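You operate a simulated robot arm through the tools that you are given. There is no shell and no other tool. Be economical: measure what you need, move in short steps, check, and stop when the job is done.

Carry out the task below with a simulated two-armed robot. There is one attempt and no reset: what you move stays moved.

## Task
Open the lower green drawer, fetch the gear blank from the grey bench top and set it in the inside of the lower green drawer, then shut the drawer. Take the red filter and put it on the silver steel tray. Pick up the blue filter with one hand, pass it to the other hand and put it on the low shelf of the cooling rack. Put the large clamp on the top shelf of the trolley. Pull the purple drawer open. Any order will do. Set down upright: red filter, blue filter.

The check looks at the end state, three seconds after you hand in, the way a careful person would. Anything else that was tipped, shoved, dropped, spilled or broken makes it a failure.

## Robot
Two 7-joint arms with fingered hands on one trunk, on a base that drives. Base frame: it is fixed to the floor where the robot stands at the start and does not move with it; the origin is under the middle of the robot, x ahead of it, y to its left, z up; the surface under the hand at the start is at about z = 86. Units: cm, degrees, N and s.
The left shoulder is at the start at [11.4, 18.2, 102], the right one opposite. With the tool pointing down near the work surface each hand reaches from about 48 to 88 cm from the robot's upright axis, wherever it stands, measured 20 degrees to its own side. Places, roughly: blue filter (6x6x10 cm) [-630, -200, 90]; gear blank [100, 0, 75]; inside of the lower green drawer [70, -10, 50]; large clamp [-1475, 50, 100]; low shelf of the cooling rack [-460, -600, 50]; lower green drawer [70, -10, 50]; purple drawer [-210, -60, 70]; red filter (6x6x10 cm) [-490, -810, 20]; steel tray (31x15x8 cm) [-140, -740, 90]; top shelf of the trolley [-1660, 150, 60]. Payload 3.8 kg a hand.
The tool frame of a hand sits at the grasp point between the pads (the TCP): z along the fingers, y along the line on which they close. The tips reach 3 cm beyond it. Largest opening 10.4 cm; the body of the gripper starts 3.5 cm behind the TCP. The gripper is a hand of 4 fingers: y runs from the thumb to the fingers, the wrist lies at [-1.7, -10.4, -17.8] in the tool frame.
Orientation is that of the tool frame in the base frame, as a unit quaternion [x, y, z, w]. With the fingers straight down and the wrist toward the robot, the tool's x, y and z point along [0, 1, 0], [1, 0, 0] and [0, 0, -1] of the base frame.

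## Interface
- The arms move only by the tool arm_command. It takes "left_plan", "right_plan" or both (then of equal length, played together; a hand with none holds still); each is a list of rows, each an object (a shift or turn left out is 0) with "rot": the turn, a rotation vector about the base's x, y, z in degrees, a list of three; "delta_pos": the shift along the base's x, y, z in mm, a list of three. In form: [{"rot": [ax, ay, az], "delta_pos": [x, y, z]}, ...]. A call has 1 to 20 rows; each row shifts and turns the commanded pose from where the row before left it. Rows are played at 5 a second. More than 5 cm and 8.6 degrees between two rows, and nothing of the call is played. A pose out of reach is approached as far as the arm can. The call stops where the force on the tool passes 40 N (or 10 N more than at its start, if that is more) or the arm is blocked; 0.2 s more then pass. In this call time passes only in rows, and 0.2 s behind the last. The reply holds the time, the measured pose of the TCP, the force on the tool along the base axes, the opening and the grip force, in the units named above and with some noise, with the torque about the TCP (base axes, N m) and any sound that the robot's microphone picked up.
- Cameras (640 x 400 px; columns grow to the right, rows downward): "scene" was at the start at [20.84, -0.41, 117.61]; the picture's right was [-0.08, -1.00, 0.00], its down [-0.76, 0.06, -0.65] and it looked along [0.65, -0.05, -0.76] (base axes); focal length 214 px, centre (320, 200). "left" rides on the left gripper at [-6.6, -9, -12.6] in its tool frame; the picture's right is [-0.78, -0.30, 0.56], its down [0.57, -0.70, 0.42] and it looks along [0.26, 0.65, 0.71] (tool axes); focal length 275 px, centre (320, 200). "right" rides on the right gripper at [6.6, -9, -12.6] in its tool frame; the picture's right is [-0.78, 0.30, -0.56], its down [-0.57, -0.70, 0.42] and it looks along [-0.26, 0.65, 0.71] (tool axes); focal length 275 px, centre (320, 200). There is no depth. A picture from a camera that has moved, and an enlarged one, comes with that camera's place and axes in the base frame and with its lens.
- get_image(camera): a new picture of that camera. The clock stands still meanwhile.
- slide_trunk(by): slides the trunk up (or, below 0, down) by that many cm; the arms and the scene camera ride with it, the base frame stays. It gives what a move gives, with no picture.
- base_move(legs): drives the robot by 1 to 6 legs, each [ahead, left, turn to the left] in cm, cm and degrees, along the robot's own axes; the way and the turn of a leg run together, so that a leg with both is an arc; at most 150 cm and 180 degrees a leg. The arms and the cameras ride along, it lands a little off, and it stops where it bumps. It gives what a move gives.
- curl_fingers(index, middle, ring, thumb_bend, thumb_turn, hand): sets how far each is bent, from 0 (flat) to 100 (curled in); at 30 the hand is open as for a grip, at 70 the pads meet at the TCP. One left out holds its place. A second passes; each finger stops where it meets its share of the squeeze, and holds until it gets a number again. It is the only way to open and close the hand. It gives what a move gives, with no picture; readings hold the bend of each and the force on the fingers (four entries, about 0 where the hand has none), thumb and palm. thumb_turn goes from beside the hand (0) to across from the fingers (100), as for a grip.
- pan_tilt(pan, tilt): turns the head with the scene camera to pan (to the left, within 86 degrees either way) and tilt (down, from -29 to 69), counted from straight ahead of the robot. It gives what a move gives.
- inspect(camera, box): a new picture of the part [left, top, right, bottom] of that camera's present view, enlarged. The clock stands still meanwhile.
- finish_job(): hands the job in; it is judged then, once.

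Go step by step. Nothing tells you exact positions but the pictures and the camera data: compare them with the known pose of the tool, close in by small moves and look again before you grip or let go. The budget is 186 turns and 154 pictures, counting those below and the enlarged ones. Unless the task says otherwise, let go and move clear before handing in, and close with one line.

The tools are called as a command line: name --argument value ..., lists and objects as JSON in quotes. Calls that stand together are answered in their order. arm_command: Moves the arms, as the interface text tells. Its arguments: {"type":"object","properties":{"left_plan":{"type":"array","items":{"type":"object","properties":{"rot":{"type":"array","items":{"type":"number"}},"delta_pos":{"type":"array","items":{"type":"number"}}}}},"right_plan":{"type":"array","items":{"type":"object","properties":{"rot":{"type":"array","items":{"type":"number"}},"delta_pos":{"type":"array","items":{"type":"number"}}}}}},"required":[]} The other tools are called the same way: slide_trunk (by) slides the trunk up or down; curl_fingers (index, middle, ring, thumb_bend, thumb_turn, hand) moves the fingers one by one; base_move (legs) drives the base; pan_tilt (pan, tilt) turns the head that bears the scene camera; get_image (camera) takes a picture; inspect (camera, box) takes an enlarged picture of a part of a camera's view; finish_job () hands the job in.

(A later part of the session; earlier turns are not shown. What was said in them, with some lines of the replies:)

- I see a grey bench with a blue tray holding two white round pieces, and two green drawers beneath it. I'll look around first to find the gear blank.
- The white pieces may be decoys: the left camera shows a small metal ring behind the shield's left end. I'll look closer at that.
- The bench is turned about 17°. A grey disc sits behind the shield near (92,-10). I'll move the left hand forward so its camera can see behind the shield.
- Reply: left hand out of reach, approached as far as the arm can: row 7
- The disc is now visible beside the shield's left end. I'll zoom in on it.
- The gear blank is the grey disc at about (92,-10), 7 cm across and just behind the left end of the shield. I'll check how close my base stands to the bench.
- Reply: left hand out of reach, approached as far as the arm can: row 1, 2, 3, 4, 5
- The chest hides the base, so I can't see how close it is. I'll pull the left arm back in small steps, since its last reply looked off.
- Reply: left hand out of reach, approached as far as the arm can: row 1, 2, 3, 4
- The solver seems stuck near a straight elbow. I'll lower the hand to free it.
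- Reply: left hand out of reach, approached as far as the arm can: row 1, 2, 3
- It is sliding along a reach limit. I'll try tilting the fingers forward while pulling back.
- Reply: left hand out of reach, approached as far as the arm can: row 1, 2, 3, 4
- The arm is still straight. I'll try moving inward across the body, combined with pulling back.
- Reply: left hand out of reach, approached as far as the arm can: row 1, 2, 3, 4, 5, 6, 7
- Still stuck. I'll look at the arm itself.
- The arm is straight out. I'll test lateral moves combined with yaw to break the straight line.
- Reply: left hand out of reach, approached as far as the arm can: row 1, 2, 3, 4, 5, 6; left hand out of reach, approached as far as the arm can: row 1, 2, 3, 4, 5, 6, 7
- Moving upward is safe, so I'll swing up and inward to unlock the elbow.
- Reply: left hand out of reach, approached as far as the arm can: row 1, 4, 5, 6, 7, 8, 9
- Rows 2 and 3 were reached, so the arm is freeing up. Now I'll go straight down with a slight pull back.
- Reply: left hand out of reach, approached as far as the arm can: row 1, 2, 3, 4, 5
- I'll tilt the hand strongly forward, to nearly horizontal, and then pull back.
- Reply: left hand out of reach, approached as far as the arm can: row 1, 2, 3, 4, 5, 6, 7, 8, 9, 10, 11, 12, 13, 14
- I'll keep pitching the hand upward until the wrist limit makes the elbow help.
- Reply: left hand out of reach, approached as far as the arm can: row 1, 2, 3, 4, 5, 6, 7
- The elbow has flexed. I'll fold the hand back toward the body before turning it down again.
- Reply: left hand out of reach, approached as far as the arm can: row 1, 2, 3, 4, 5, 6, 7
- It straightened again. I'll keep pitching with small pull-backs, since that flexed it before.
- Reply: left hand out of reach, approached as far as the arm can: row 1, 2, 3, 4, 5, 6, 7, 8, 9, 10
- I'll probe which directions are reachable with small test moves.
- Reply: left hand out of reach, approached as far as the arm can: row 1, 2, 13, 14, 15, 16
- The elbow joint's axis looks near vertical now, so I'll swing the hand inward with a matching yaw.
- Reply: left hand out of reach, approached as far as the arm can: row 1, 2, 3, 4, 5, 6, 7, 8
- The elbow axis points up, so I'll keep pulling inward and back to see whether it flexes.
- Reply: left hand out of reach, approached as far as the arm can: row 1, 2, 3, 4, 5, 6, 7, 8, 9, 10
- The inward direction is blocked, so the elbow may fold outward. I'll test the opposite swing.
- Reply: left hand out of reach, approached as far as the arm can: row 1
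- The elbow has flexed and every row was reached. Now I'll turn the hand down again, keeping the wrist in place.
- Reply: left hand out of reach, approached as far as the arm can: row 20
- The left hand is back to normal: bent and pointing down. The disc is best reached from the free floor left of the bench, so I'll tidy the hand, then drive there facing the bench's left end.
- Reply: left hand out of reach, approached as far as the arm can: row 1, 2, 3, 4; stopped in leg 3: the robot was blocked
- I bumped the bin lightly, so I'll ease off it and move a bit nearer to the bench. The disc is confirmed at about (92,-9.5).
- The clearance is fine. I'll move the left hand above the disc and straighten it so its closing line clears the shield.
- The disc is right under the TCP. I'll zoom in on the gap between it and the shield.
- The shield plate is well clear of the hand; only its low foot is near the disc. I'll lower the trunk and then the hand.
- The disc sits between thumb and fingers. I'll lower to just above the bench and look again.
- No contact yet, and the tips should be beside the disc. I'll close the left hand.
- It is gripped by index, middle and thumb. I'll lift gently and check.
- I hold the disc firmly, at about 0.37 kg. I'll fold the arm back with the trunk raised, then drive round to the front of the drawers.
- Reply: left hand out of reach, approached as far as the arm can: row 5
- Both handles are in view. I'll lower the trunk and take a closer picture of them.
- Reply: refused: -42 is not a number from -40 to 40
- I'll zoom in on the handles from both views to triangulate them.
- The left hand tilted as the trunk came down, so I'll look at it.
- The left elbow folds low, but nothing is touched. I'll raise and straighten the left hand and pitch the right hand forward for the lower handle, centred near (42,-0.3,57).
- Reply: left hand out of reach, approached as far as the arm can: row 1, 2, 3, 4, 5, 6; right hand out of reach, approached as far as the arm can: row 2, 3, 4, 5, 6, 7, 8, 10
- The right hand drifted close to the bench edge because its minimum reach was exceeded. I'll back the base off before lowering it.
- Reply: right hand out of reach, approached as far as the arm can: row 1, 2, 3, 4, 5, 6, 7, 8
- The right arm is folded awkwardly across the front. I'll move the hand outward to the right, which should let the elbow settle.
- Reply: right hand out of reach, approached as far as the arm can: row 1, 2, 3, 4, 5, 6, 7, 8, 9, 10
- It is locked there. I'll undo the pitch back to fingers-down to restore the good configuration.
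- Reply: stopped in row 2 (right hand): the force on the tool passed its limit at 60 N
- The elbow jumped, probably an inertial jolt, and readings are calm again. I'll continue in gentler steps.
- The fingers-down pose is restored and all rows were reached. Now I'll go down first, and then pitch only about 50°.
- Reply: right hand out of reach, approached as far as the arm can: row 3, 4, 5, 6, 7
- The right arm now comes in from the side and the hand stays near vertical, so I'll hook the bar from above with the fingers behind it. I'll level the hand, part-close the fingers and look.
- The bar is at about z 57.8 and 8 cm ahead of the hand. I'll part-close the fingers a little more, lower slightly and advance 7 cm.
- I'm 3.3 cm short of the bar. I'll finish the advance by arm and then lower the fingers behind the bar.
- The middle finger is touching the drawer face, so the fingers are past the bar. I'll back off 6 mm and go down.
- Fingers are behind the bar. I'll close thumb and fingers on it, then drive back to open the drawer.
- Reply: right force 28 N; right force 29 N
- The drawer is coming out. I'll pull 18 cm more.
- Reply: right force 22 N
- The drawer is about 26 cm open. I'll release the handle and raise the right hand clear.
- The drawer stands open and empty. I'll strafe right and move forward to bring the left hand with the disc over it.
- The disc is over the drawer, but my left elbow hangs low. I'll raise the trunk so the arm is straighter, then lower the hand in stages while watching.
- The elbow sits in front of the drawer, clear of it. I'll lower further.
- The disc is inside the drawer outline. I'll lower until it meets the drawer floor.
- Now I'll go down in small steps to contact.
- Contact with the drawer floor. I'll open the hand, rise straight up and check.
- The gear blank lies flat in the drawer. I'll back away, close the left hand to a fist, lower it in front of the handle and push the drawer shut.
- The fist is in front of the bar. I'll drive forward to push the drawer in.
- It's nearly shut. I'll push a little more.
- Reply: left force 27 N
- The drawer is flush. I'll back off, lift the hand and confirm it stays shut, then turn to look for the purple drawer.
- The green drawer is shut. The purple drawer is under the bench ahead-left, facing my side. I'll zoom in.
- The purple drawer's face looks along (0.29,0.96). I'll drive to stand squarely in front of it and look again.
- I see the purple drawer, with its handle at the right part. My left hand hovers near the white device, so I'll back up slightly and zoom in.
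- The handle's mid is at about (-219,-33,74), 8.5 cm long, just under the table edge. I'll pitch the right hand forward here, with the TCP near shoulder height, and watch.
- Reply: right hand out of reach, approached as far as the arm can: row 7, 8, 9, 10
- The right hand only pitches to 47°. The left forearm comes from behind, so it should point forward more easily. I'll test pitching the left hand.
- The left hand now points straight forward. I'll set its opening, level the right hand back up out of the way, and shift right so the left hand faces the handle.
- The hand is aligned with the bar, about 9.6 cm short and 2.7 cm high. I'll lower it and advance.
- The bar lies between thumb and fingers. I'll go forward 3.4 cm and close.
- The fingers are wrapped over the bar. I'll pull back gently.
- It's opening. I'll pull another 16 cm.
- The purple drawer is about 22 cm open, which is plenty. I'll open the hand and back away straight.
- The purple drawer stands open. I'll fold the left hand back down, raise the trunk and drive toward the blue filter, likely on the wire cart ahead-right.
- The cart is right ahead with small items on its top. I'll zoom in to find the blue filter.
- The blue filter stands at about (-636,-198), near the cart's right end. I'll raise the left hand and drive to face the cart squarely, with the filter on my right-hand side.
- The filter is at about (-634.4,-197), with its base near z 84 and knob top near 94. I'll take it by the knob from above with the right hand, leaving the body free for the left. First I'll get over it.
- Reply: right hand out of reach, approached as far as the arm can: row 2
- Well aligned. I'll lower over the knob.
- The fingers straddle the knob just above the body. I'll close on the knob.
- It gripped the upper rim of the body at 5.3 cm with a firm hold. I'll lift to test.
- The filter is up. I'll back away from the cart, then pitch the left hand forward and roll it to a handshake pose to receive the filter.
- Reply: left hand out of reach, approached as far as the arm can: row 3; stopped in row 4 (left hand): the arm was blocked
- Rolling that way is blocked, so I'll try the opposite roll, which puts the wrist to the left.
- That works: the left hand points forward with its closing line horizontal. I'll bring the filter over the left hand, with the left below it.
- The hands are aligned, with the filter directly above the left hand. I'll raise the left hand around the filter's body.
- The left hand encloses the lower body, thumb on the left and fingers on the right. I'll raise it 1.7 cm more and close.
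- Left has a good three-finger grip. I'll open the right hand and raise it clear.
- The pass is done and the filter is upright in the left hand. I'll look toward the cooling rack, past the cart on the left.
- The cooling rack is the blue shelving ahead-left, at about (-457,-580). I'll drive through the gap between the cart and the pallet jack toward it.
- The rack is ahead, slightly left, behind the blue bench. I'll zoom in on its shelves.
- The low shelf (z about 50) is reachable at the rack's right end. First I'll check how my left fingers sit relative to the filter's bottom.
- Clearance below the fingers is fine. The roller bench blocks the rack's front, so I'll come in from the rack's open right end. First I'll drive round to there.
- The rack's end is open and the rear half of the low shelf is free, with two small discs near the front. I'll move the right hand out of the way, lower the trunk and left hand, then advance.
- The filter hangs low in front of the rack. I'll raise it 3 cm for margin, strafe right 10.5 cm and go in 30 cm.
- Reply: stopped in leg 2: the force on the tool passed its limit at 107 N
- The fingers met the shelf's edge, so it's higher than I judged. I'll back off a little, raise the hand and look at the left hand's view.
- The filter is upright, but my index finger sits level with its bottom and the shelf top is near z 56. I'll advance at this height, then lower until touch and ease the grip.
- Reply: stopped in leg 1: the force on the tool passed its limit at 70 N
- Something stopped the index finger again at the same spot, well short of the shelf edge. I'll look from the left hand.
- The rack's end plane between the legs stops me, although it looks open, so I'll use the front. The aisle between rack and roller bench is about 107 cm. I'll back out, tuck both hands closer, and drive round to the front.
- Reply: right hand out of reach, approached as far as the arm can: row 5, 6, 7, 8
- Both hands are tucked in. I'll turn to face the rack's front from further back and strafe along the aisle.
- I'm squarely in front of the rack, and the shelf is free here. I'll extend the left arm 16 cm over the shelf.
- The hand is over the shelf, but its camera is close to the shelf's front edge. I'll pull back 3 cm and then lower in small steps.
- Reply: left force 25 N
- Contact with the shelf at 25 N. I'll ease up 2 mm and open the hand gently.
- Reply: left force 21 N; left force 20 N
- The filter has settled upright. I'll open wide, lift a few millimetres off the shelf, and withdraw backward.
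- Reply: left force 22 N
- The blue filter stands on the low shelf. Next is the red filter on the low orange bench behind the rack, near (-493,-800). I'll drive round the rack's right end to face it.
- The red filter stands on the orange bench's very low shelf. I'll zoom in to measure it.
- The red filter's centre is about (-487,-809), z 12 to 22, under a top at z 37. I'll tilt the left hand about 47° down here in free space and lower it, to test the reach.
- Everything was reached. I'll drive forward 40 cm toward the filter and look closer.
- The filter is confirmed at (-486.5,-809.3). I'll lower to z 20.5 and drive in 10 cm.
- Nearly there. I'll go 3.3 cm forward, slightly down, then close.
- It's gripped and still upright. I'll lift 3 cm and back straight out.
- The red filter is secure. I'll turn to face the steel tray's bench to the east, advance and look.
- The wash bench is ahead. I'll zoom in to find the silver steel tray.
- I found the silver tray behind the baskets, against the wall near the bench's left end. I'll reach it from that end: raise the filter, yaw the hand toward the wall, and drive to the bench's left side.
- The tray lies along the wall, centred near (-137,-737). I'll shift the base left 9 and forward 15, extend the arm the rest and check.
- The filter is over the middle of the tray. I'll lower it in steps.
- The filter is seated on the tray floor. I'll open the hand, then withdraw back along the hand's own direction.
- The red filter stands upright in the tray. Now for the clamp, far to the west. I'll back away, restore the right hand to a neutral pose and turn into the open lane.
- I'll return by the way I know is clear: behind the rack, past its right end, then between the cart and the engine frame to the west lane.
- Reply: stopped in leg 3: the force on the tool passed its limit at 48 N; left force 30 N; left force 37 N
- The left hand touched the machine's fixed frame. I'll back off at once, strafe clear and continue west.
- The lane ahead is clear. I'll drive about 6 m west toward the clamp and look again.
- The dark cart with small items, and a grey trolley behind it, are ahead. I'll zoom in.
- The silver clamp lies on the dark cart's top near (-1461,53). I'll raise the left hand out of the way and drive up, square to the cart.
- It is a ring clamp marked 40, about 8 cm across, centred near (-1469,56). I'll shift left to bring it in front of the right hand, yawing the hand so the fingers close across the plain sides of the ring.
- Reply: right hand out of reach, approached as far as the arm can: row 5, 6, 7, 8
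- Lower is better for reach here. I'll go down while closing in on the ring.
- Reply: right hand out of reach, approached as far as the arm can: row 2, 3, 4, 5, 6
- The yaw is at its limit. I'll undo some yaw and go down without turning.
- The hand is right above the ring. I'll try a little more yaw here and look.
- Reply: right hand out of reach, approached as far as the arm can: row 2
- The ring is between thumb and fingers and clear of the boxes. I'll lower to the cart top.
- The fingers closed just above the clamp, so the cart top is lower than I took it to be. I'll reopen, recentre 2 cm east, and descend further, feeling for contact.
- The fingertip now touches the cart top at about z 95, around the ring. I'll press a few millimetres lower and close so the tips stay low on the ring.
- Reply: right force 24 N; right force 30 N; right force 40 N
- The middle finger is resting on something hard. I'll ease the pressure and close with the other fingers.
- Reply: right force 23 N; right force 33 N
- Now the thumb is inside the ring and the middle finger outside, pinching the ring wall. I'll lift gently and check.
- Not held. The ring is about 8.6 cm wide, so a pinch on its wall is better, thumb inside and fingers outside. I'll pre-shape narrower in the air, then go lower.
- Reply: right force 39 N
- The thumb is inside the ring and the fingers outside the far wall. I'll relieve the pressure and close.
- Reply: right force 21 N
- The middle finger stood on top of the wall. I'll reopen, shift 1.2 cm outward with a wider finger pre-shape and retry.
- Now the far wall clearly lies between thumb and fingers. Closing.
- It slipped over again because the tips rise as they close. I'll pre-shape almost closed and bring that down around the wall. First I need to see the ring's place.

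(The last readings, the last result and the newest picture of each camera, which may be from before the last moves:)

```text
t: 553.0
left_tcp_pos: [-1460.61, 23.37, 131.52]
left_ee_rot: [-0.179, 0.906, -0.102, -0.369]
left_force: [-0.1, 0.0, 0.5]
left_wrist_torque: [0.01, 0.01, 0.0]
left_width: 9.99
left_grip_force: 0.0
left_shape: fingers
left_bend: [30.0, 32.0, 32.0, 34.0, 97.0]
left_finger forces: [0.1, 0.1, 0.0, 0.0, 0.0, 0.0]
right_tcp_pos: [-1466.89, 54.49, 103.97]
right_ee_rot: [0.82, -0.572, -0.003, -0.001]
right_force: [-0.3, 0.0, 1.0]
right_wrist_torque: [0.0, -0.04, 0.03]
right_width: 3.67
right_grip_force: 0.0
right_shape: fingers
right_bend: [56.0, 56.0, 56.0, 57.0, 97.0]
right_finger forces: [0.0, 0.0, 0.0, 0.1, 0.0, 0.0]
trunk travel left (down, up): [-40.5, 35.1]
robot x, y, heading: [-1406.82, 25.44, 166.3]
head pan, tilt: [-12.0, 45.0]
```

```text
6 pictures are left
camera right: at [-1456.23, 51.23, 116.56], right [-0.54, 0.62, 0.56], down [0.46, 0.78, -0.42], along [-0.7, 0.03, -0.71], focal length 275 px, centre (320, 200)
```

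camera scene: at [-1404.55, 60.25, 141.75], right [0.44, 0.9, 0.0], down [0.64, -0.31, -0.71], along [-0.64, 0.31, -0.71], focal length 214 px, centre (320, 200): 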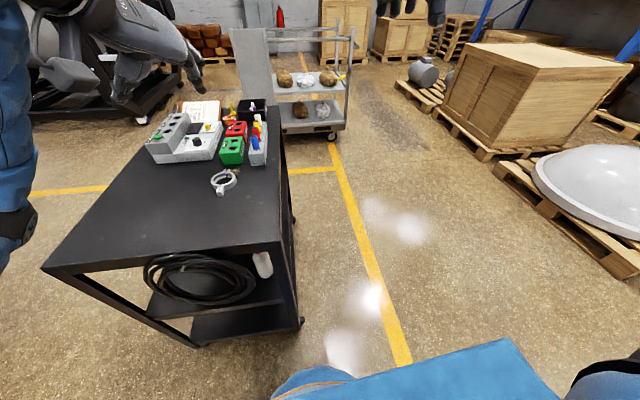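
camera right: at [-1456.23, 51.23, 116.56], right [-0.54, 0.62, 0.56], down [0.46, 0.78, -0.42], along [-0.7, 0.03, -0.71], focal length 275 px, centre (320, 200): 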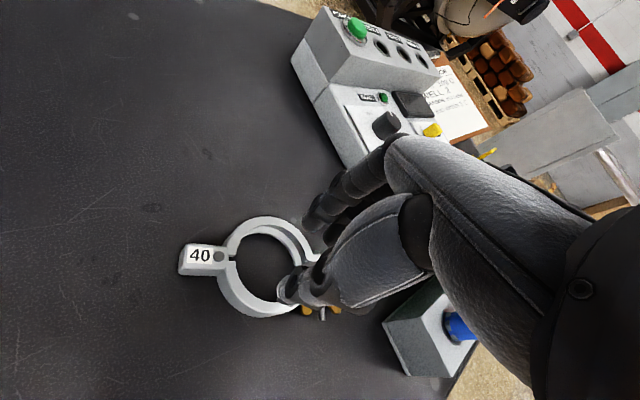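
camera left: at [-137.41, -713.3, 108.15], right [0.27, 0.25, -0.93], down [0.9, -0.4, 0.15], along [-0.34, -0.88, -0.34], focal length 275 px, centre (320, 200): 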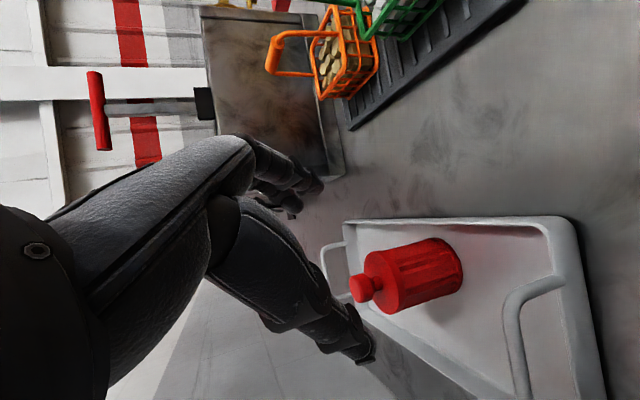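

I'll pinch the solid "40" tab instead, using index, middle and thumb with the ring finger out of the way. The tab is at about (-1463.3,49.7).

curl_fingers --hand "right" --index 52 --middle 52 --ring 5 --thumb_bend 54

arm_command --right_plan '[{"delta_pos": [18, -24, 0]}, {"delta_pos": [18, -25, 0]}, {"delta_pos": [0, 0, -30]}, {"delta_pos": [0, 0, -20]}, {"delta_pos": [0, 0, -8]}]'

get_image --camera "right"

```text
t: 554.0
left_tcp_pos: [-1460.61, 23.43, 131.45]
left_ee_rot: [-0.179, 0.906, -0.102, -0.37]
left_force: [0.5, 0.0, 0.7]
left_wrist_torque: [0.04, 0.03, -0.01]
left_width: 10.0
left_grip_force: 0.1
left_shape: fingers
left_bend: [30.0, 32.0, 32.0, 34.0, 97.0]
left_finger forces: [0.0, 0.0, 0.0, 0.1, 0.1, 0.0]
right_tcp_pos: [-1466.92, 54.36, 103.96]
right_ee_rot: [0.82, -0.572, -0.003, -0.002]
right_force: [0.2, 0.1, 1.4]
right_wrist_torque: [0.02, 0.0, -0.03]
right_width: 4.52
right_grip_force: 0.1
right_shape: fingers
right_bend: [52.0, 52.0, 5.0, 54.0, 97.0]
right_finger forces: [0.0, 0.0, 0.0, 0.0, 0.0, 0.0]
trunk travel left (down, up): [-40.5, 35.1]
robot x, y, heading: [-1407.04, 25.34, 166.2]
head pan, tilt: [-12.0, 45.0]
```

```text
t: 555.2
left_tcp_pos: [-1460.5, 23.2, 131.52]
left_ee_rot: [-0.181, 0.906, -0.102, -0.37]
left_force: [0.9, 0.1, -0.6]
left_wrist_torque: [0.0, -0.02, 0.0]
left_width: 9.97
left_grip_force: 0.0
left_shape: fingers
left_bend: [30.0, 32.0, 32.0, 34.0, 97.0]
left_finger forces: [0.0, 0.0, 0.0, 0.0, 0.0, 0.0]
right_tcp_pos: [-1463.23, 49.46, 98.25]
right_ee_rot: [0.819, -0.574, -0.002, 0.0]
right_force: [0.6, -0.5, 19.8]
right_wrist_torque: [-0.5, 0.46, 0.03]
right_width: 4.82
right_grip_force: 10.3
right_shape: fingers
right_bend: [52.0, 50.0, 5.0, 53.0, 97.0]
right_finger forces: [18.7, 1.1, 0.1, 0.1, 1.5, 0.0]
trunk travel left (down, up): [-40.5, 35.1]
robot x, y, heading: [-1406.7, 24.99, 166.0]
head pan, tilt: [-12.0, 45.0]
```

```text
5 pictures are left
camera right: at [-1452.56, 46.21, 110.89], right [-0.54, 0.63, 0.56], down [0.46, 0.78, -0.42], along [-0.7, 0.03, -0.71], focal length 275 px, centre (320, 200)
```

right: 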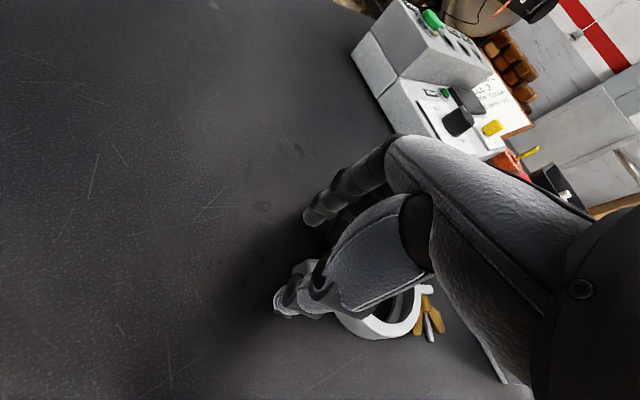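

The tab is between thumb and fingers. I'll relieve the pressure slightly, close firmly and lift.

arm_command --right_plan '[{"delta_pos": [0, 0, 4]}]'

curl_fingers --hand "right" --index 75 --middle 75 --thumb_bend 75

arm_command --right_plan '[{"delta_pos": [0, 0, 8]}, {"delta_pos": [0, 0, 20]}]'

```text
t: 555.6
left_tcp_pos: [-1460.51, 23.36, 131.47]
left_ee_rot: [-0.18, 0.906, -0.102, -0.369]
left_force: [-1.1, -0.5, 0.0]
left_wrist_torque: [-0.03, 0.02, 0.0]
left_width: 10.0
left_grip_force: 0.2
left_shape: fingers
left_bend: [30.0, 32.0, 32.0, 34.0, 97.0]
left_finger forces: [0.0, 0.0, 0.1, 0.0, 0.0, 0.0]
right_tcp_pos: [-1463.13, 49.45, 98.36]
right_ee_rot: [0.82, -0.572, 0.0, -0.003]
right_force: [1.1, -1.4, 5.6]
right_wrist_torque: [-0.2, 0.12, 0.08]
right_width: 4.77
right_grip_force: 3.3
right_shape: fingers
right_bend: [51.0, 52.0, 5.0, 54.0, 97.0]
right_finger forces: [6.0, 0.1, 0.0, 0.0, 0.2, 0.1]
trunk travel left (down, up): [-40.5, 35.1]
robot x, y, heading: [-1407.09, 25.17, 166.2]
head pan, tilt: [-12.0, 45.0]
```

```text
t: 556.6
left_tcp_pos: [-1460.66, 23.3, 131.52]
left_ee_rot: [-0.18, 0.906, -0.102, -0.369]
left_force: [-0.4, -0.6, -0.1]
left_wrist_torque: [0.0, -0.04, -0.01]
left_width: 9.97
left_grip_force: 0.0
left_shape: fingers
left_bend: [30.0, 32.0, 32.0, 34.0, 97.0]
left_finger forces: [0.0, 0.0, 0.1, 0.0, 0.0, 0.1]
right_tcp_pos: [-1463.41, 49.53, 98.61]
right_ee_rot: [0.82, -0.573, -0.003, -0.002]
right_force: [0.5, 0.0, -0.9]
right_wrist_torque: [-0.02, 0.01, -0.02]
right_width: 0.03
right_grip_force: 0.0
right_shape: fingers
right_bend: [74.0, 75.0, 5.0, 72.0, 96.0]
right_finger forces: [0.0, 0.0, 0.1, 0.0, 0.0, 0.0]
trunk travel left (down, up): [-40.5, 35.1]
robot x, y, heading: [-1406.83, 25.11, 166.2]
head pan, tilt: [-12.0, 45.0]
```

```text
t: 557.2
left_tcp_pos: [-1460.67, 23.37, 131.53]
left_ee_rot: [-0.181, 0.906, -0.102, -0.37]
left_force: [0.3, 0.2, 0.4]
left_wrist_torque: [0.0, 0.0, -0.03]
left_width: 9.97
left_grip_force: 0.1
left_shape: fingers
left_bend: [30.0, 32.0, 32.0, 34.0, 97.0]
left_finger forces: [0.0, 0.0, 0.1, 0.0, 0.1, 0.0]
right_tcp_pos: [-1463.42, 49.54, 101.4]
right_ee_rot: [0.82, -0.572, -0.003, 0.0]
right_force: [-1.0, -0.3, 0.7]
right_wrist_torque: [-0.02, -0.02, 0.0]
right_width: 0.01
right_grip_force: 0.1
right_shape: fingers
right_bend: [74.0, 75.0, 5.0, 72.0, 96.0]
right_finger forces: [0.1, 0.0, 0.0, 0.0, 0.0, 0.0]
trunk travel left (down, up): [-40.5, 35.1]
robot x, y, heading: [-1407.33, 25.39, 165.9]
head pan, tilt: [-12.0, 45.0]
```

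Empty this time, with zero finger force. By contrast the earlier wall pinch showed steady 10 N after lifting, so that grip did hold. I'll repeat that wall pinch, after looking at where the ring is now.

curl_fingers --hand "right" --index 42 --middle 42 --ring 42 --thumb_bend 54

arm_command --right_plan '[{"delta_pos": [-15, 20, 25]}, {"delta_pos": [-20, 25, 0]}]'

get_image --camera "right"

```text
t: 558.2
left_tcp_pos: [-1460.62, 23.4, 131.51]
left_ee_rot: [-0.179, 0.906, -0.102, -0.369]
left_force: [-0.1, -0.4, 0.1]
left_wrist_torque: [0.0, 0.02, 0.01]
left_width: 10.0
left_grip_force: 0.0
left_shape: fingers
left_bend: [30.0, 32.0, 32.0, 34.0, 97.0]
left_finger forces: [0.1, 0.0, 0.0, 0.1, 0.1, 0.1]
right_tcp_pos: [-1463.4, 49.47, 101.33]
right_ee_rot: [0.82, -0.572, -0.003, -0.001]
right_force: [0.5, -0.3, -0.1]
right_wrist_torque: [0.01, -0.01, -0.02]
right_width: 5.8
right_grip_force: 0.0
right_shape: fingers
right_bend: [42.0, 42.0, 42.0, 54.0, 97.0]
right_finger forces: [0.1, 0.0, 0.0, 0.0, 0.0, 0.0]
trunk travel left (down, up): [-40.5, 35.1]
robot x, y, heading: [-1406.83, 25.5, 166.2]
head pan, tilt: [-12.0, 45.0]
```

```text
t: 558.8
left_tcp_pos: [-1460.7, 23.47, 131.4]
left_ee_rot: [-0.18, 0.906, -0.102, -0.369]
left_force: [0.1, 0.1, 0.1]
left_wrist_torque: [-0.01, -0.03, -0.02]
left_width: 9.98
left_grip_force: 0.0
left_shape: fingers
left_bend: [30.0, 32.0, 32.0, 34.0, 97.0]
left_finger forces: [0.0, 0.1, 0.0, 0.0, 0.1, 0.0]
right_tcp_pos: [-1466.93, 54.11, 103.91]
right_ee_rot: [0.821, -0.571, -0.002, 0.0]
right_force: [-0.3, -0.9, 0.8]
right_wrist_torque: [-0.05, 0.01, -0.01]
right_width: 5.86
right_grip_force: 0.0
right_shape: fingers
right_bend: [42.0, 42.0, 42.0, 54.0, 97.0]
right_finger forces: [0.1, 0.1, 0.0, 0.1, 0.0, 0.0]
trunk travel left (down, up): [-40.5, 35.1]
robot x, y, heading: [-1406.79, 24.96, 166.0]
head pan, tilt: [-12.0, 45.0]
```

```text
4 pictures are left
camera right: at [-1456.23, 50.85, 116.34], right [-0.54, 0.62, 0.56], down [0.46, 0.78, -0.42], along [-0.7, 0.03, -0.71], focal length 275 px, centre (320, 200)
```

right: 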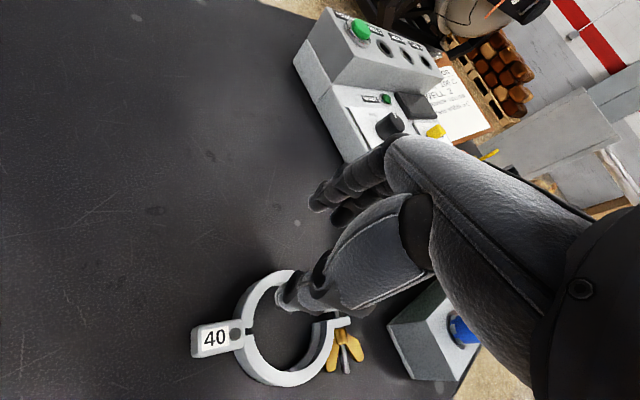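

The ring centre is now near (-1465.3,57.8). I'll repeat the good offset, lower to light contact, close and lift.

arm_command --right_plan '[{"delta_pos": [4, 37, 0]}, {"delta_pos": [0, 0, -30]}, {"delta_pos": [0, 0, -20]}, {"delta_pos": [0, 0, -7]}]'

curl_fingers --hand "right" --index 78 --middle 78 --ring 78 --thumb_bend 78

arm_command --right_plan '[{"delta_pos": [0, 0, 10]}, {"delta_pos": [0, 0, 20]}, {"delta_pos": [0, 0, 20]}]'

```text
t: 559.8
left_tcp_pos: [-1460.45, 23.39, 131.41]
left_ee_rot: [-0.18, 0.906, -0.101, -0.369]
left_force: [0.4, -0.2, 0.1]
left_wrist_torque: [0.01, 0.01, 0.01]
left_width: 9.98
left_grip_force: 0.0
left_shape: fingers
left_bend: [30.0, 32.0, 32.0, 34.0, 97.0]
left_finger forces: [0.1, 0.0, 0.0, 0.0, 0.0, 0.0]
right_tcp_pos: [-1466.59, 56.56, 98.41]
right_ee_rot: [0.82, -0.573, -0.005, 0.0]
right_force: [0.4, 0.0, 7.6]
right_wrist_torque: [-0.04, 0.3, 0.01]
right_width: 5.86
right_grip_force: 3.5
right_shape: fingers
right_bend: [42.0, 42.0, 42.0, 54.0, 97.0]
right_finger forces: [0.0, 7.2, 0.0, 0.0, 0.0, 0.0]
right hand out of reach, approached as far as the arm can: row 1
trunk travel left (down, up): [-40.5, 35.1]
robot x, y, heading: [-1406.95, 25.28, 166.1]
head pan, tilt: [-12.0, 45.0]
```

```text
t: 560.8
left_tcp_pos: [-1460.63, 23.25, 131.54]
left_ee_rot: [-0.18, 0.906, -0.102, -0.37]
left_force: [1.1, -0.5, -0.2]
left_wrist_torque: [0.01, 0.02, 0.03]
left_width: 10.0
left_grip_force: 0.1
left_shape: fingers
left_bend: [30.0, 32.0, 32.0, 34.0, 97.0]
left_finger forces: [0.1, 0.0, 0.0, 0.0, 0.0, 0.0]
right_tcp_pos: [-1466.59, 56.42, 98.14]
right_ee_rot: [0.82, -0.572, -0.004, -0.001]
right_force: [-2.3, -0.5, 8.9]
right_wrist_torque: [-0.19, 0.14, -0.02]
right_width: 0.48
right_grip_force: 18.5
right_shape: fingers
right_bend: [63.0, 76.0, 78.0, 74.0, 93.0]
right_finger forces: [14.7, 7.1, 0.1, 0.0, 15.6, 0.0]
trunk travel left (down, up): [-40.5, 35.1]
robot x, y, heading: [-1406.81, 24.98, 166.2]
head pan, tilt: [-12.0, 45.0]
```

```text
t: 561.6
left_tcp_pos: [-1460.56, 23.41, 131.49]
left_ee_rot: [-0.18, 0.906, -0.103, -0.369]
left_force: [0.8, -0.3, 0.4]
left_wrist_torque: [-0.01, 0.03, 0.01]
left_width: 10.01
left_grip_force: 0.0
left_shape: fingers
left_bend: [30.0, 32.0, 32.0, 34.0, 97.0]
left_finger forces: [0.0, 0.0, 0.1, 0.1, 0.0, 0.1]
right_tcp_pos: [-1466.58, 56.69, 103.02]
right_ee_rot: [0.82, -0.572, -0.002, -0.001]
right_force: [1.4, 0.4, -1.1]
right_wrist_torque: [0.03, 0.04, 0.02]
right_width: 0.52
right_grip_force: 15.3
right_shape: fingers
right_bend: [71.0, 77.0, 78.0, 73.0, 92.0]
right_finger forces: [9.7, 5.3, 0.1, 0.0, 14.9, 0.1]
trunk travel left (down, up): [-40.5, 35.1]
robot x, y, heading: [-1406.82, 25.29, 166.4]
head pan, tilt: [-12.0, 45.0]
```

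The grip shows steady force. I'll raise higher and verify.

arm_command --right_plan '[{"delta_pos": [5, 0, 35]}, {"delta_pos": [5, 0, 35]}, {"delta_pos": [5, 0, 35]}]'

get_image --camera "right"

```text
t: 562.4
left_tcp_pos: [-1460.57, 23.29, 131.52]
left_ee_rot: [-0.179, 0.906, -0.102, -0.37]
left_force: [0.1, 0.5, -1.2]
left_wrist_torque: [-0.01, -0.02, 0.01]
left_width: 10.02
left_grip_force: 0.0
left_shape: fingers
left_bend: [30.0, 32.0, 32.0, 34.0, 97.0]
left_finger forces: [0.0, 0.0, 0.0, 0.0, 0.1, 0.0]
right_tcp_pos: [-1465.1, 56.54, 113.62]
right_ee_rot: [0.82, -0.572, -0.003, -0.002]
right_force: [0.5, -0.9, -1.3]
right_wrist_torque: [0.03, 0.05, 0.0]
right_width: 0.53
right_grip_force: 14.9
right_shape: fingers
right_bend: [71.0, 77.0, 78.0, 73.0, 92.0]
right_finger forces: [9.5, 5.2, 0.0, 0.0, 14.7, 0.0]
trunk travel left (down, up): [-40.5, 35.1]
robot x, y, heading: [-1407.01, 25.28, 166.1]
head pan, tilt: [-12.0, 45.0]
```

```text
3 pictures are left
camera right: at [-1454.36, 53.26, 126.16], right [-0.54, 0.62, 0.56], down [0.46, 0.78, -0.42], along [-0.7, 0.03, -0.71], focal length 275 px, centre (320, 200)
```

right: 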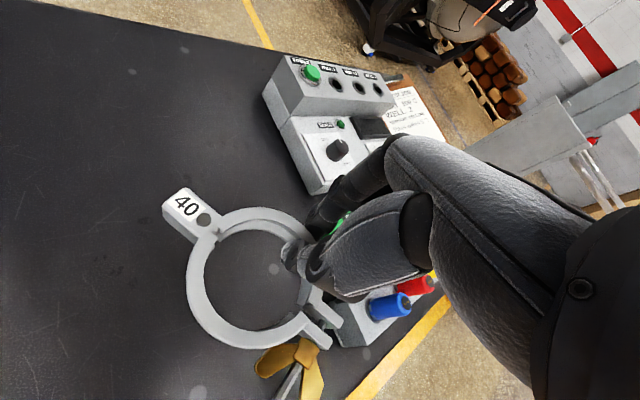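

The clamp is held. Now I'll carry it around the dark cart's right side to the grey trolley behind it.

base_move --legs '[[0, -105, 0], [100, 0, 0], [80, 0, 0], [0, 30, 0]]'

get_image --camera "scene"

```text
t: 577.4
left_tcp_pos: [-1612.5, 160.46, 131.54]
left_ee_rot: [-0.172, 0.907, -0.1, -0.371]
left_force: [-0.4, -1.0, 0.1]
left_wrist_torque: [0.08, 0.03, -0.01]
left_width: 9.99
left_grip_force: 0.0
left_shape: fingers
left_bend: [30.0, 32.0, 32.0, 34.0, 97.0]
left_finger forces: [0.0, 0.1, 0.2, 0.1, 0.0, 0.0]
right_tcp_pos: [-1616.3, 196.15, 113.22]
right_ee_rot: [0.806, -0.592, -0.008, -0.016]
right_force: [7.9, 23.0, -0.1]
right_wrist_torque: [0.3, -0.12, 0.69]
right_width: 1.71
right_grip_force: 20.4
right_shape: fingers
right_bend: [72.0, 78.0, 78.0, 61.0, 100.0]
right_finger forces: [0.0, 4.0, 6.2, 0.0, 30.5, 0.1]
trunk travel left (down, up): [-40.5, 35.1]
robot x, y, heading: [-1559.1, 161.67, 165.0]
head pan, tilt: [-12.0, 45.0]
stopped in leg 4: the force on the tool passed its limit at 61 N (the readings are from after the stop); the commanded pose is now the measured one
```

```text
2 pictures are left
camera scene: at [-1569.79, 166.19, 141.75], right [0.45, 0.89, 0.0], down [0.63, -0.32, -0.71], along [-0.63, 0.32, -0.71], focal length 214 px, centre (320, 200)
```

scene: 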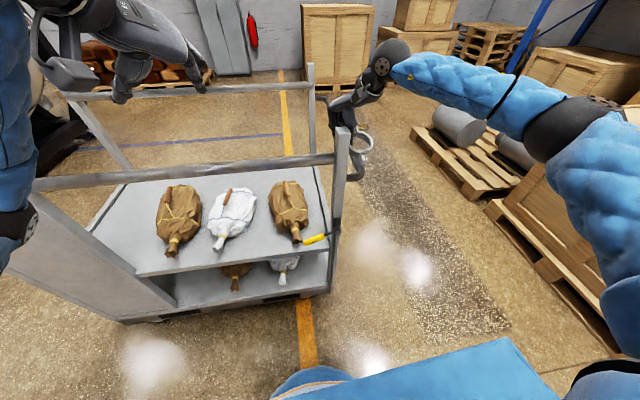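

The hand brushed the trolley's corner post. I'll back clear of it first and check that the clamp is still held.

base_move --legs '[[0, -10, 0], [-40, 0, 0]]'

get_image --camera "right"

```text
t: 580.6
left_tcp_pos: [-1570.99, 159.65, 131.52]
left_ee_rot: [-0.174, 0.907, -0.1, -0.371]
left_force: [1.0, -0.6, -0.4]
left_wrist_torque: [0.01, -0.01, -0.02]
left_width: 10.01
left_grip_force: 0.0
left_shape: fingers
left_bend: [30.0, 32.0, 32.0, 34.0, 97.0]
left_finger forces: [0.0, 0.1, 0.0, 0.0, 0.0, 0.1]
right_tcp_pos: [-1575.16, 194.58, 113.41]
right_ee_rot: [0.809, -0.587, -0.007, -0.012]
right_force: [0.1, -0.4, -1.0]
right_wrist_torque: [0.01, 0.05, 0.01]
right_width: 0.37
right_grip_force: 12.8
right_shape: fingers
right_bend: [72.0, 77.0, 78.0, 70.0, 95.0]
right_finger forces: [8.0, 4.0, 0.0, 0.0, 12.2, 0.1]
trunk travel left (down, up): [-40.5, 35.1]
robot x, y, heading: [-1517.67, 160.57, 165.3]
head pan, tilt: [-12.0, 45.0]
```

```text
1 pictures are left
camera right: at [-1564.5, 190.6, 125.96], right [-0.52, 0.63, 0.57], down [0.49, 0.77, -0.4], along [-0.7, 0.07, -0.71], focal length 275 px, centre (320, 200)
```

right: 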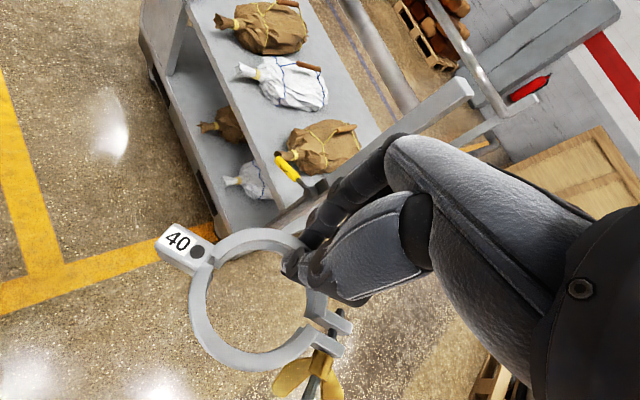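

The clamp is still held firmly. The gap between the second and third bags near the trolley's near edge suits it. I'll lower the trunk and right hand to pass under the rail, raise the left hand, and line up.

slide_trunk --by -12

arm_command --left_plan '[{"delta_pos": [3, 0, 30]}, {"delta_pos": [3, 0, 30]}, {"delta_pos": [3, 0, 30]}, {}, {}, {}, {}]' --right_plan '[{"delta_pos": [0, 0, -38]}, {"delta_pos": [0, 0, -38]}, {"delta_pos": [0, 0, -38]}, {"delta_pos": [0, 0, -38]}, {"delta_pos": [0, 0, -38]}, {"delta_pos": [0, 0, -38]}, {"delta_pos": [0, 0, -30]}]'

base_move --legs '[[0, 42, 0], [25, 0, 0]]'

```text
t: 582.1
left_tcp_pos: [-1571.0, 159.77, 119.51]
left_ee_rot: [-0.173, 0.907, -0.099, -0.37]
left_force: [-0.7, 0.0, -0.5]
left_wrist_torque: [-0.01, -0.03, 0.01]
left_width: 10.0
left_grip_force: 0.0
left_shape: fingers
left_bend: [30.0, 32.0, 32.0, 34.0, 97.0]
left_finger forces: [0.1, 0.0, 0.0, 0.1, 0.0, 0.1]
right_tcp_pos: [-1574.93, 194.57, 101.48]
right_ee_rot: [0.809, -0.588, -0.007, -0.012]
right_force: [0.1, -0.5, -1.2]
right_wrist_torque: [0.02, 0.06, 0.02]
right_width: 0.37
right_grip_force: 12.7
right_shape: fingers
right_bend: [72.0, 77.0, 78.0, 71.0, 94.0]
right_finger forces: [7.9, 4.1, 0.0, 0.1, 12.4, 0.0]
trunk travel left (down, up): [-28.5, 47.1]
robot x, y, heading: [-1517.76, 160.55, 165.5]
head pan, tilt: [-12.0, 45.0]
```

```text
t: 583.7
left_tcp_pos: [-1570.22, 159.65, 128.33]
left_ee_rot: [-0.173, 0.907, -0.099, -0.371]
left_force: [-0.4, 0.2, -0.2]
left_wrist_torque: [-0.02, -0.02, -0.01]
left_width: 9.99
left_grip_force: 0.1
left_shape: fingers
left_bend: [30.0, 32.0, 32.0, 34.0, 97.0]
left_finger forces: [0.0, 0.0, 0.0, 0.1, 0.0, 0.1]
right_tcp_pos: [-1575.19, 194.52, 75.59]
right_ee_rot: [0.809, -0.587, -0.006, -0.012]
right_force: [0.5, 0.4, -1.6]
right_wrist_torque: [-0.02, 0.07, -0.03]
right_width: 0.35
right_grip_force: 11.7
right_shape: fingers
right_bend: [72.0, 77.0, 78.0, 71.0, 94.0]
right_finger forces: [7.9, 4.1, 0.0, 0.0, 12.4, 0.0]
trunk travel left (down, up): [-28.5, 47.1]
robot x, y, heading: [-1517.38, 160.35, 165.6]
head pan, tilt: [-12.0, 45.0]
```

```text
t: 586.4
left_tcp_pos: [-1581.02, 120.21, 128.45]
left_ee_rot: [-0.173, 0.908, -0.1, -0.369]
left_force: [0.6, -0.1, 0.8]
left_wrist_torque: [-0.01, 0.01, 0.0]
left_width: 9.99
left_grip_force: 0.0
left_shape: fingers
left_bend: [30.0, 32.0, 32.0, 34.0, 97.0]
left_finger forces: [0.0, 0.1, 0.0, 0.0, 0.1, 0.0]
right_tcp_pos: [-1586.07, 155.01, 75.56]
right_ee_rot: [0.809, -0.587, -0.007, -0.011]
right_force: [0.3, -0.4, -1.1]
right_wrist_torque: [0.01, 0.0, -0.02]
right_width: 0.34
right_grip_force: 11.9
right_shape: fingers
right_bend: [71.0, 77.0, 78.0, 71.0, 94.0]
right_finger forces: [7.9, 3.9, 0.1, 0.0, 12.2, 0.0]
trunk travel left (down, up): [-28.5, 47.1]
robot x, y, heading: [-1528.19, 120.84, 165.2]
head pan, tilt: [-12.0, 45.0]
stopped in leg 1: the robot was blocked; the commanded pose is now the measured one
```

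The base touched the dark cart's corner, but I'm already laterally aligned. I'll ease off it and go forward toward the trolley.

base_move --legs '[[0, -2.5, 0], [33, 0, 0]]'

```text
t: 589.0
left_tcp_pos: [-1612.06, 131.19, 128.35]
left_ee_rot: [-0.171, 0.908, -0.098, -0.369]
left_force: [-0.4, -0.5, -0.6]
left_wrist_torque: [0.0, -0.03, 0.03]
left_width: 10.02
left_grip_force: 0.2
left_shape: fingers
left_bend: [30.0, 32.0, 32.0, 34.0, 97.0]
left_finger forces: [0.1, 0.1, 0.0, 0.0, 0.1, 0.0]
right_tcp_pos: [-1616.92, 165.77, 75.51]
right_ee_rot: [0.808, -0.589, -0.006, -0.012]
right_force: [-0.9, 1.3, -0.8]
right_wrist_torque: [0.0, 0.0, 0.0]
right_width: 0.33
right_grip_force: 12.1
right_shape: fingers
right_bend: [71.0, 78.0, 78.0, 71.0, 94.0]
right_finger forces: [7.9, 4.0, 0.0, 0.0, 12.3, 0.1]
trunk travel left (down, up): [-28.5, 47.1]
robot x, y, heading: [-1559.04, 131.87, 165.2]
head pan, tilt: [-12.0, 45.0]
```

I'll advance diagonally over the shelf's near edge.

base_move --legs '[[16.5, 3.5, 0]]'

```text
t: 590.5
left_tcp_pos: [-1628.89, 131.9, 128.4]
left_ee_rot: [-0.171, 0.908, -0.099, -0.37]
left_force: [0.3, -0.3, -0.4]
left_wrist_torque: [0.01, -0.05, 0.03]
left_width: 9.99
left_grip_force: 0.0
left_shape: fingers
left_bend: [30.0, 32.0, 32.0, 34.0, 97.0]
left_finger forces: [0.1, 0.1, 0.0, 0.1, 0.0, 0.1]
right_tcp_pos: [-1633.67, 166.7, 75.55]
right_ee_rot: [0.808, -0.589, -0.007, -0.013]
right_force: [-0.9, 0.5, -1.0]
right_wrist_torque: [0.02, 0.05, -0.01]
right_width: 0.34
right_grip_force: 11.8
right_shape: fingers
right_bend: [71.0, 78.0, 78.0, 71.0, 94.0]
right_finger forces: [7.9, 4.0, 0.0, 0.0, 12.4, 0.1]
trunk travel left (down, up): [-28.5, 47.1]
robot x, y, heading: [-1575.81, 132.68, 165.0]
head pan, tilt: [-12.0, 45.0]
```

No contact so far. I'll lower gently toward the shelf.

arm_command --right_plan '[{"delta_pos": [0, 0, -15]}, {"delta_pos": [0, 0, -15]}, {"delta_pos": [0, 0, -10]}]'

arm_command --right_plan '[{"delta_pos": [0, 0, -6]}, {"delta_pos": [0, 0, -6]}]'

```text
t: 591.2
left_tcp_pos: [-1628.78, 131.9, 128.45]
left_ee_rot: [-0.17, 0.908, -0.099, -0.37]
left_force: [0.6, -0.5, -0.1]
left_wrist_torque: [0.01, 0.03, -0.01]
left_width: 10.01
left_grip_force: 0.0
left_shape: fingers
left_bend: [30.0, 32.0, 32.0, 34.0, 97.0]
left_finger forces: [0.0, 0.1, 0.1, 0.0, 0.0, 0.0]
right_tcp_pos: [-1633.6, 166.85, 71.64]
right_ee_rot: [0.808, -0.589, -0.007, -0.011]
right_force: [0.5, -0.4, -1.2]
right_wrist_torque: [0.01, 0.08, 0.02]
right_width: 0.31
right_grip_force: 11.6
right_shape: fingers
right_bend: [71.0, 78.0, 78.0, 71.0, 94.0]
right_finger forces: [7.9, 4.1, 0.1, 0.0, 12.2, 0.0]
trunk travel left (down, up): [-28.5, 47.1]
robot x, y, heading: [-1576.02, 132.48, 165.1]
head pan, tilt: [-12.0, 45.0]
```

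```text
t: 591.9
left_tcp_pos: [-1628.78, 131.89, 128.46]
left_ee_rot: [-0.172, 0.908, -0.098, -0.371]
left_force: [0.8, 0.8, 0.2]
left_wrist_torque: [-0.01, -0.04, -0.01]
left_width: 9.97
left_grip_force: 0.0
left_shape: fingers
left_bend: [30.0, 32.0, 32.0, 34.0, 97.0]
left_finger forces: [0.0, 0.1, 0.0, 0.0, 0.1, 0.0]
right_tcp_pos: [-1633.68, 166.54, 70.34]
right_ee_rot: [0.808, -0.59, -0.007, -0.012]
right_force: [-0.3, -0.7, -1.3]
right_wrist_torque: [0.01, 0.08, 0.03]
right_width: 0.3
right_grip_force: 12.6
right_shape: fingers
right_bend: [71.0, 78.0, 78.0, 71.0, 94.0]
right_finger forces: [7.9, 3.9, 0.1, 0.1, 12.1, 0.1]
trunk travel left (down, up): [-28.5, 47.1]
robot x, y, heading: [-1575.91, 132.75, 165.1]
head pan, tilt: [-12.0, 45.0]
```

arm_command --right_plan '[{"delta_pos": [0, 0, -7]}, {"delta_pos": [0, 0, -7]}]'

arm_command --right_plan '[{"delta_pos": [0, 0, -6]}, {"delta_pos": [0, 0, -6]}]'

```text
t: 592.5
left_tcp_pos: [-1628.88, 131.99, 128.47]
left_ee_rot: [-0.171, 0.908, -0.098, -0.371]
left_force: [-0.7, 0.0, 0.1]
left_wrist_torque: [-0.01, 0.01, 0.0]
left_width: 10.0
left_grip_force: 0.1
left_shape: fingers
left_bend: [30.0, 32.0, 32.0, 34.0, 97.0]
left_finger forces: [0.1, 0.0, 0.1, 0.0, 0.0, 0.0]
right_tcp_pos: [-1633.72, 166.8, 69.05]
right_ee_rot: [0.808, -0.589, -0.006, -0.01]
right_force: [-0.2, -0.5, 0.7]
right_wrist_torque: [-0.03, -0.03, 0.0]
right_width: 0.28
right_grip_force: 12.1
right_shape: fingers
right_bend: [71.0, 77.0, 78.0, 72.0, 94.0]
right_finger forces: [7.5, 4.7, 0.0, 0.1, 12.2, 0.0]
trunk travel left (down, up): [-28.5, 47.1]
robot x, y, heading: [-1575.44, 132.37, 164.9]
head pan, tilt: [-12.0, 45.0]
```

```text
t: 593.0
left_tcp_pos: [-1628.82, 131.98, 128.47]
left_ee_rot: [-0.171, 0.908, -0.099, -0.37]
left_force: [-0.5, 0.3, 0.3]
left_wrist_torque: [-0.03, 0.01, -0.01]
left_width: 9.97
left_grip_force: 0.0
left_shape: fingers
left_bend: [30.0, 32.0, 32.0, 34.0, 97.0]
left_finger forces: [0.0, 0.1, 0.0, 0.0, 0.0, 0.0]
right_tcp_pos: [-1633.68, 166.75, 67.85]
right_ee_rot: [0.808, -0.589, -0.007, -0.011]
right_force: [-0.7, -0.3, 1.2]
right_wrist_torque: [-0.05, -0.01, -0.01]
right_width: 0.18
right_grip_force: 7.9
right_shape: fingers
right_bend: [71.0, 78.0, 78.0, 73.0, 97.0]
right_finger forces: [7.8, 0.1, 0.0, 0.1, 7.5, 0.0]
trunk travel left (down, up): [-28.5, 47.1]
robot x, y, heading: [-1575.96, 133.02, 165.1]
head pan, tilt: [-12.0, 45.0]
```

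The weight has gone off the hand, so the clamp rests on the shelf at the predicted height. I'll use the last picture to confirm before letting go.

get_image --camera "right"

```text
0 pictures are left
camera right: at [-1623.12, 162.81, 80.41], right [-0.52, 0.63, 0.57], down [0.49, 0.77, -0.4], along [-0.7, 0.07, -0.71], focal length 275 px, centre (320, 200)
```

right: 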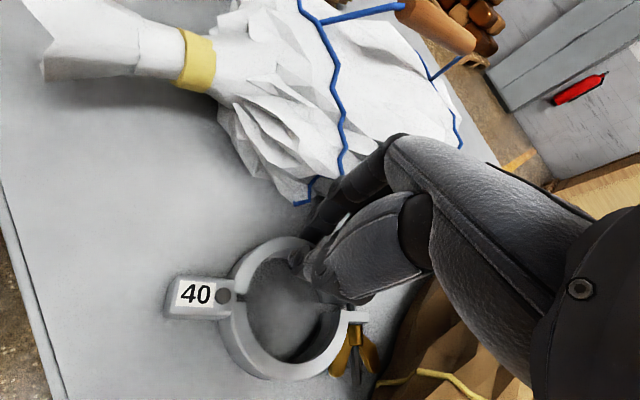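

The clamp lies flat on the shelf, clear of the bags. I'll open mainly the thumb so the fingers don't push the white bag, lift straight up, then back out.

curl_fingers --hand "right" --thumb_bend 50 --index 69 --middle 72

arm_command --right_plan '[{"delta_pos": [0, 0, 10]}, {"delta_pos": [0, 0, 15]}, {"delta_pos": [0, 0, 25]}, {"delta_pos": [0, 0, 30]}]'

```text
t: 594.0
left_tcp_pos: [-1628.61, 131.91, 128.45]
left_ee_rot: [-0.171, 0.908, -0.099, -0.37]
left_force: [0.1, 0.3, 1.0]
left_wrist_torque: [0.03, 0.02, 0.01]
left_width: 10.0
left_grip_force: 0.0
left_shape: fingers
left_bend: [30.0, 32.0, 32.0, 34.0, 97.0]
left_finger forces: [0.1, 0.0, 0.1, 0.0, 0.0, 0.0]
right_tcp_pos: [-1633.75, 166.78, 68.09]
right_ee_rot: [0.808, -0.589, -0.007, -0.01]
right_force: [-2.3, 0.8, 13.3]
right_wrist_torque: [0.17, 0.03, 0.03]
right_width: 3.08
right_grip_force: 6.3
right_shape: fingers
right_bend: [68.0, 76.0, 78.0, 50.0, 97.0]
right_finger forces: [1.0, 11.9, 0.0, 0.1, 0.0, 0.1]
trunk travel left (down, up): [-28.5, 47.1]
robot x, y, heading: [-1576.07, 132.66, 165.1]
head pan, tilt: [-12.0, 45.0]
```

```text
t: 595.0
left_tcp_pos: [-1628.75, 131.94, 128.51]
left_ee_rot: [-0.171, 0.907, -0.098, -0.371]
left_force: [0.5, 0.2, 1.0]
left_wrist_torque: [-0.01, -0.03, 0.0]
left_width: 10.0
left_grip_force: 0.1
left_shape: fingers
left_bend: [30.0, 32.0, 32.0, 34.0, 97.0]
left_finger forces: [0.1, 0.0, 0.0, 0.0, 0.0, 0.0]
right_tcp_pos: [-1633.64, 166.6, 75.95]
right_ee_rot: [0.809, -0.588, -0.007, -0.011]
right_force: [0.7, 0.4, 0.1]
right_wrist_torque: [0.03, 0.0, 0.0]
right_width: 2.91
right_grip_force: 0.1
right_shape: fingers
right_bend: [69.0, 72.0, 78.0, 50.0, 97.0]
right_finger forces: [0.1, 0.0, 0.0, 0.0, 0.0, 0.0]
trunk travel left (down, up): [-28.5, 47.1]
robot x, y, heading: [-1575.94, 132.58, 165.3]
head pan, tilt: [-12.0, 45.0]
```

All finger forces are zero and the hand is free. I'll back out along the way I came.

base_move --legs '[[-16.5, -3.5, 0], [-15, -4, 0]]'

```text
t: 597.5
left_tcp_pos: [-1596.39, 130.97, 128.55]
left_ee_rot: [-0.172, 0.908, -0.099, -0.37]
left_force: [0.5, 0.2, -0.1]
left_wrist_torque: [0.04, 0.02, -0.01]
left_width: 9.99
left_grip_force: 0.0
left_shape: fingers
left_bend: [30.0, 32.0, 32.0, 34.0, 97.0]
left_finger forces: [0.0, 0.0, 0.1, 0.0, 0.0, 0.0]
right_tcp_pos: [-1601.21, 165.59, 75.97]
right_ee_rot: [0.808, -0.589, -0.007, -0.01]
right_force: [0.0, 0.1, 0.0]
right_wrist_torque: [0.01, 0.03, -0.01]
right_width: 2.92
right_grip_force: 0.1
right_shape: fingers
right_bend: [69.0, 72.0, 78.0, 50.0, 97.0]
right_finger forces: [0.0, 0.0, 0.0, 0.0, 0.1, 0.0]
trunk travel left (down, up): [-28.5, 47.1]
robot x, y, heading: [-1543.4, 131.89, 165.0]
head pan, tilt: [-12.0, 45.0]
```

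All the parts of the job are in place and both hands are clear, so I'm handing in.

finish_job

```text
The job is handed in.
```

All the parts of the job are done and handed in. The gear blank is in the shut lower green drawer, and the purple drawer is open. The red filter is upright on the steel tray, and the blue filter, passed from right hand to left, is upright on the low shelf of the cooling rack. The large clamp is on the trolley's top shelf; my last picture was just before I let go of it, and afterwards I had only force readings. On the way I bumped the blue bin, the rack's end, a machine frame, the trolley post and the dark cart, and dropped the clamp about 6 cm once onto the dark cart; I saw no damage or movement in the pictures I took, but I did not recheck the bin or the dark cart.
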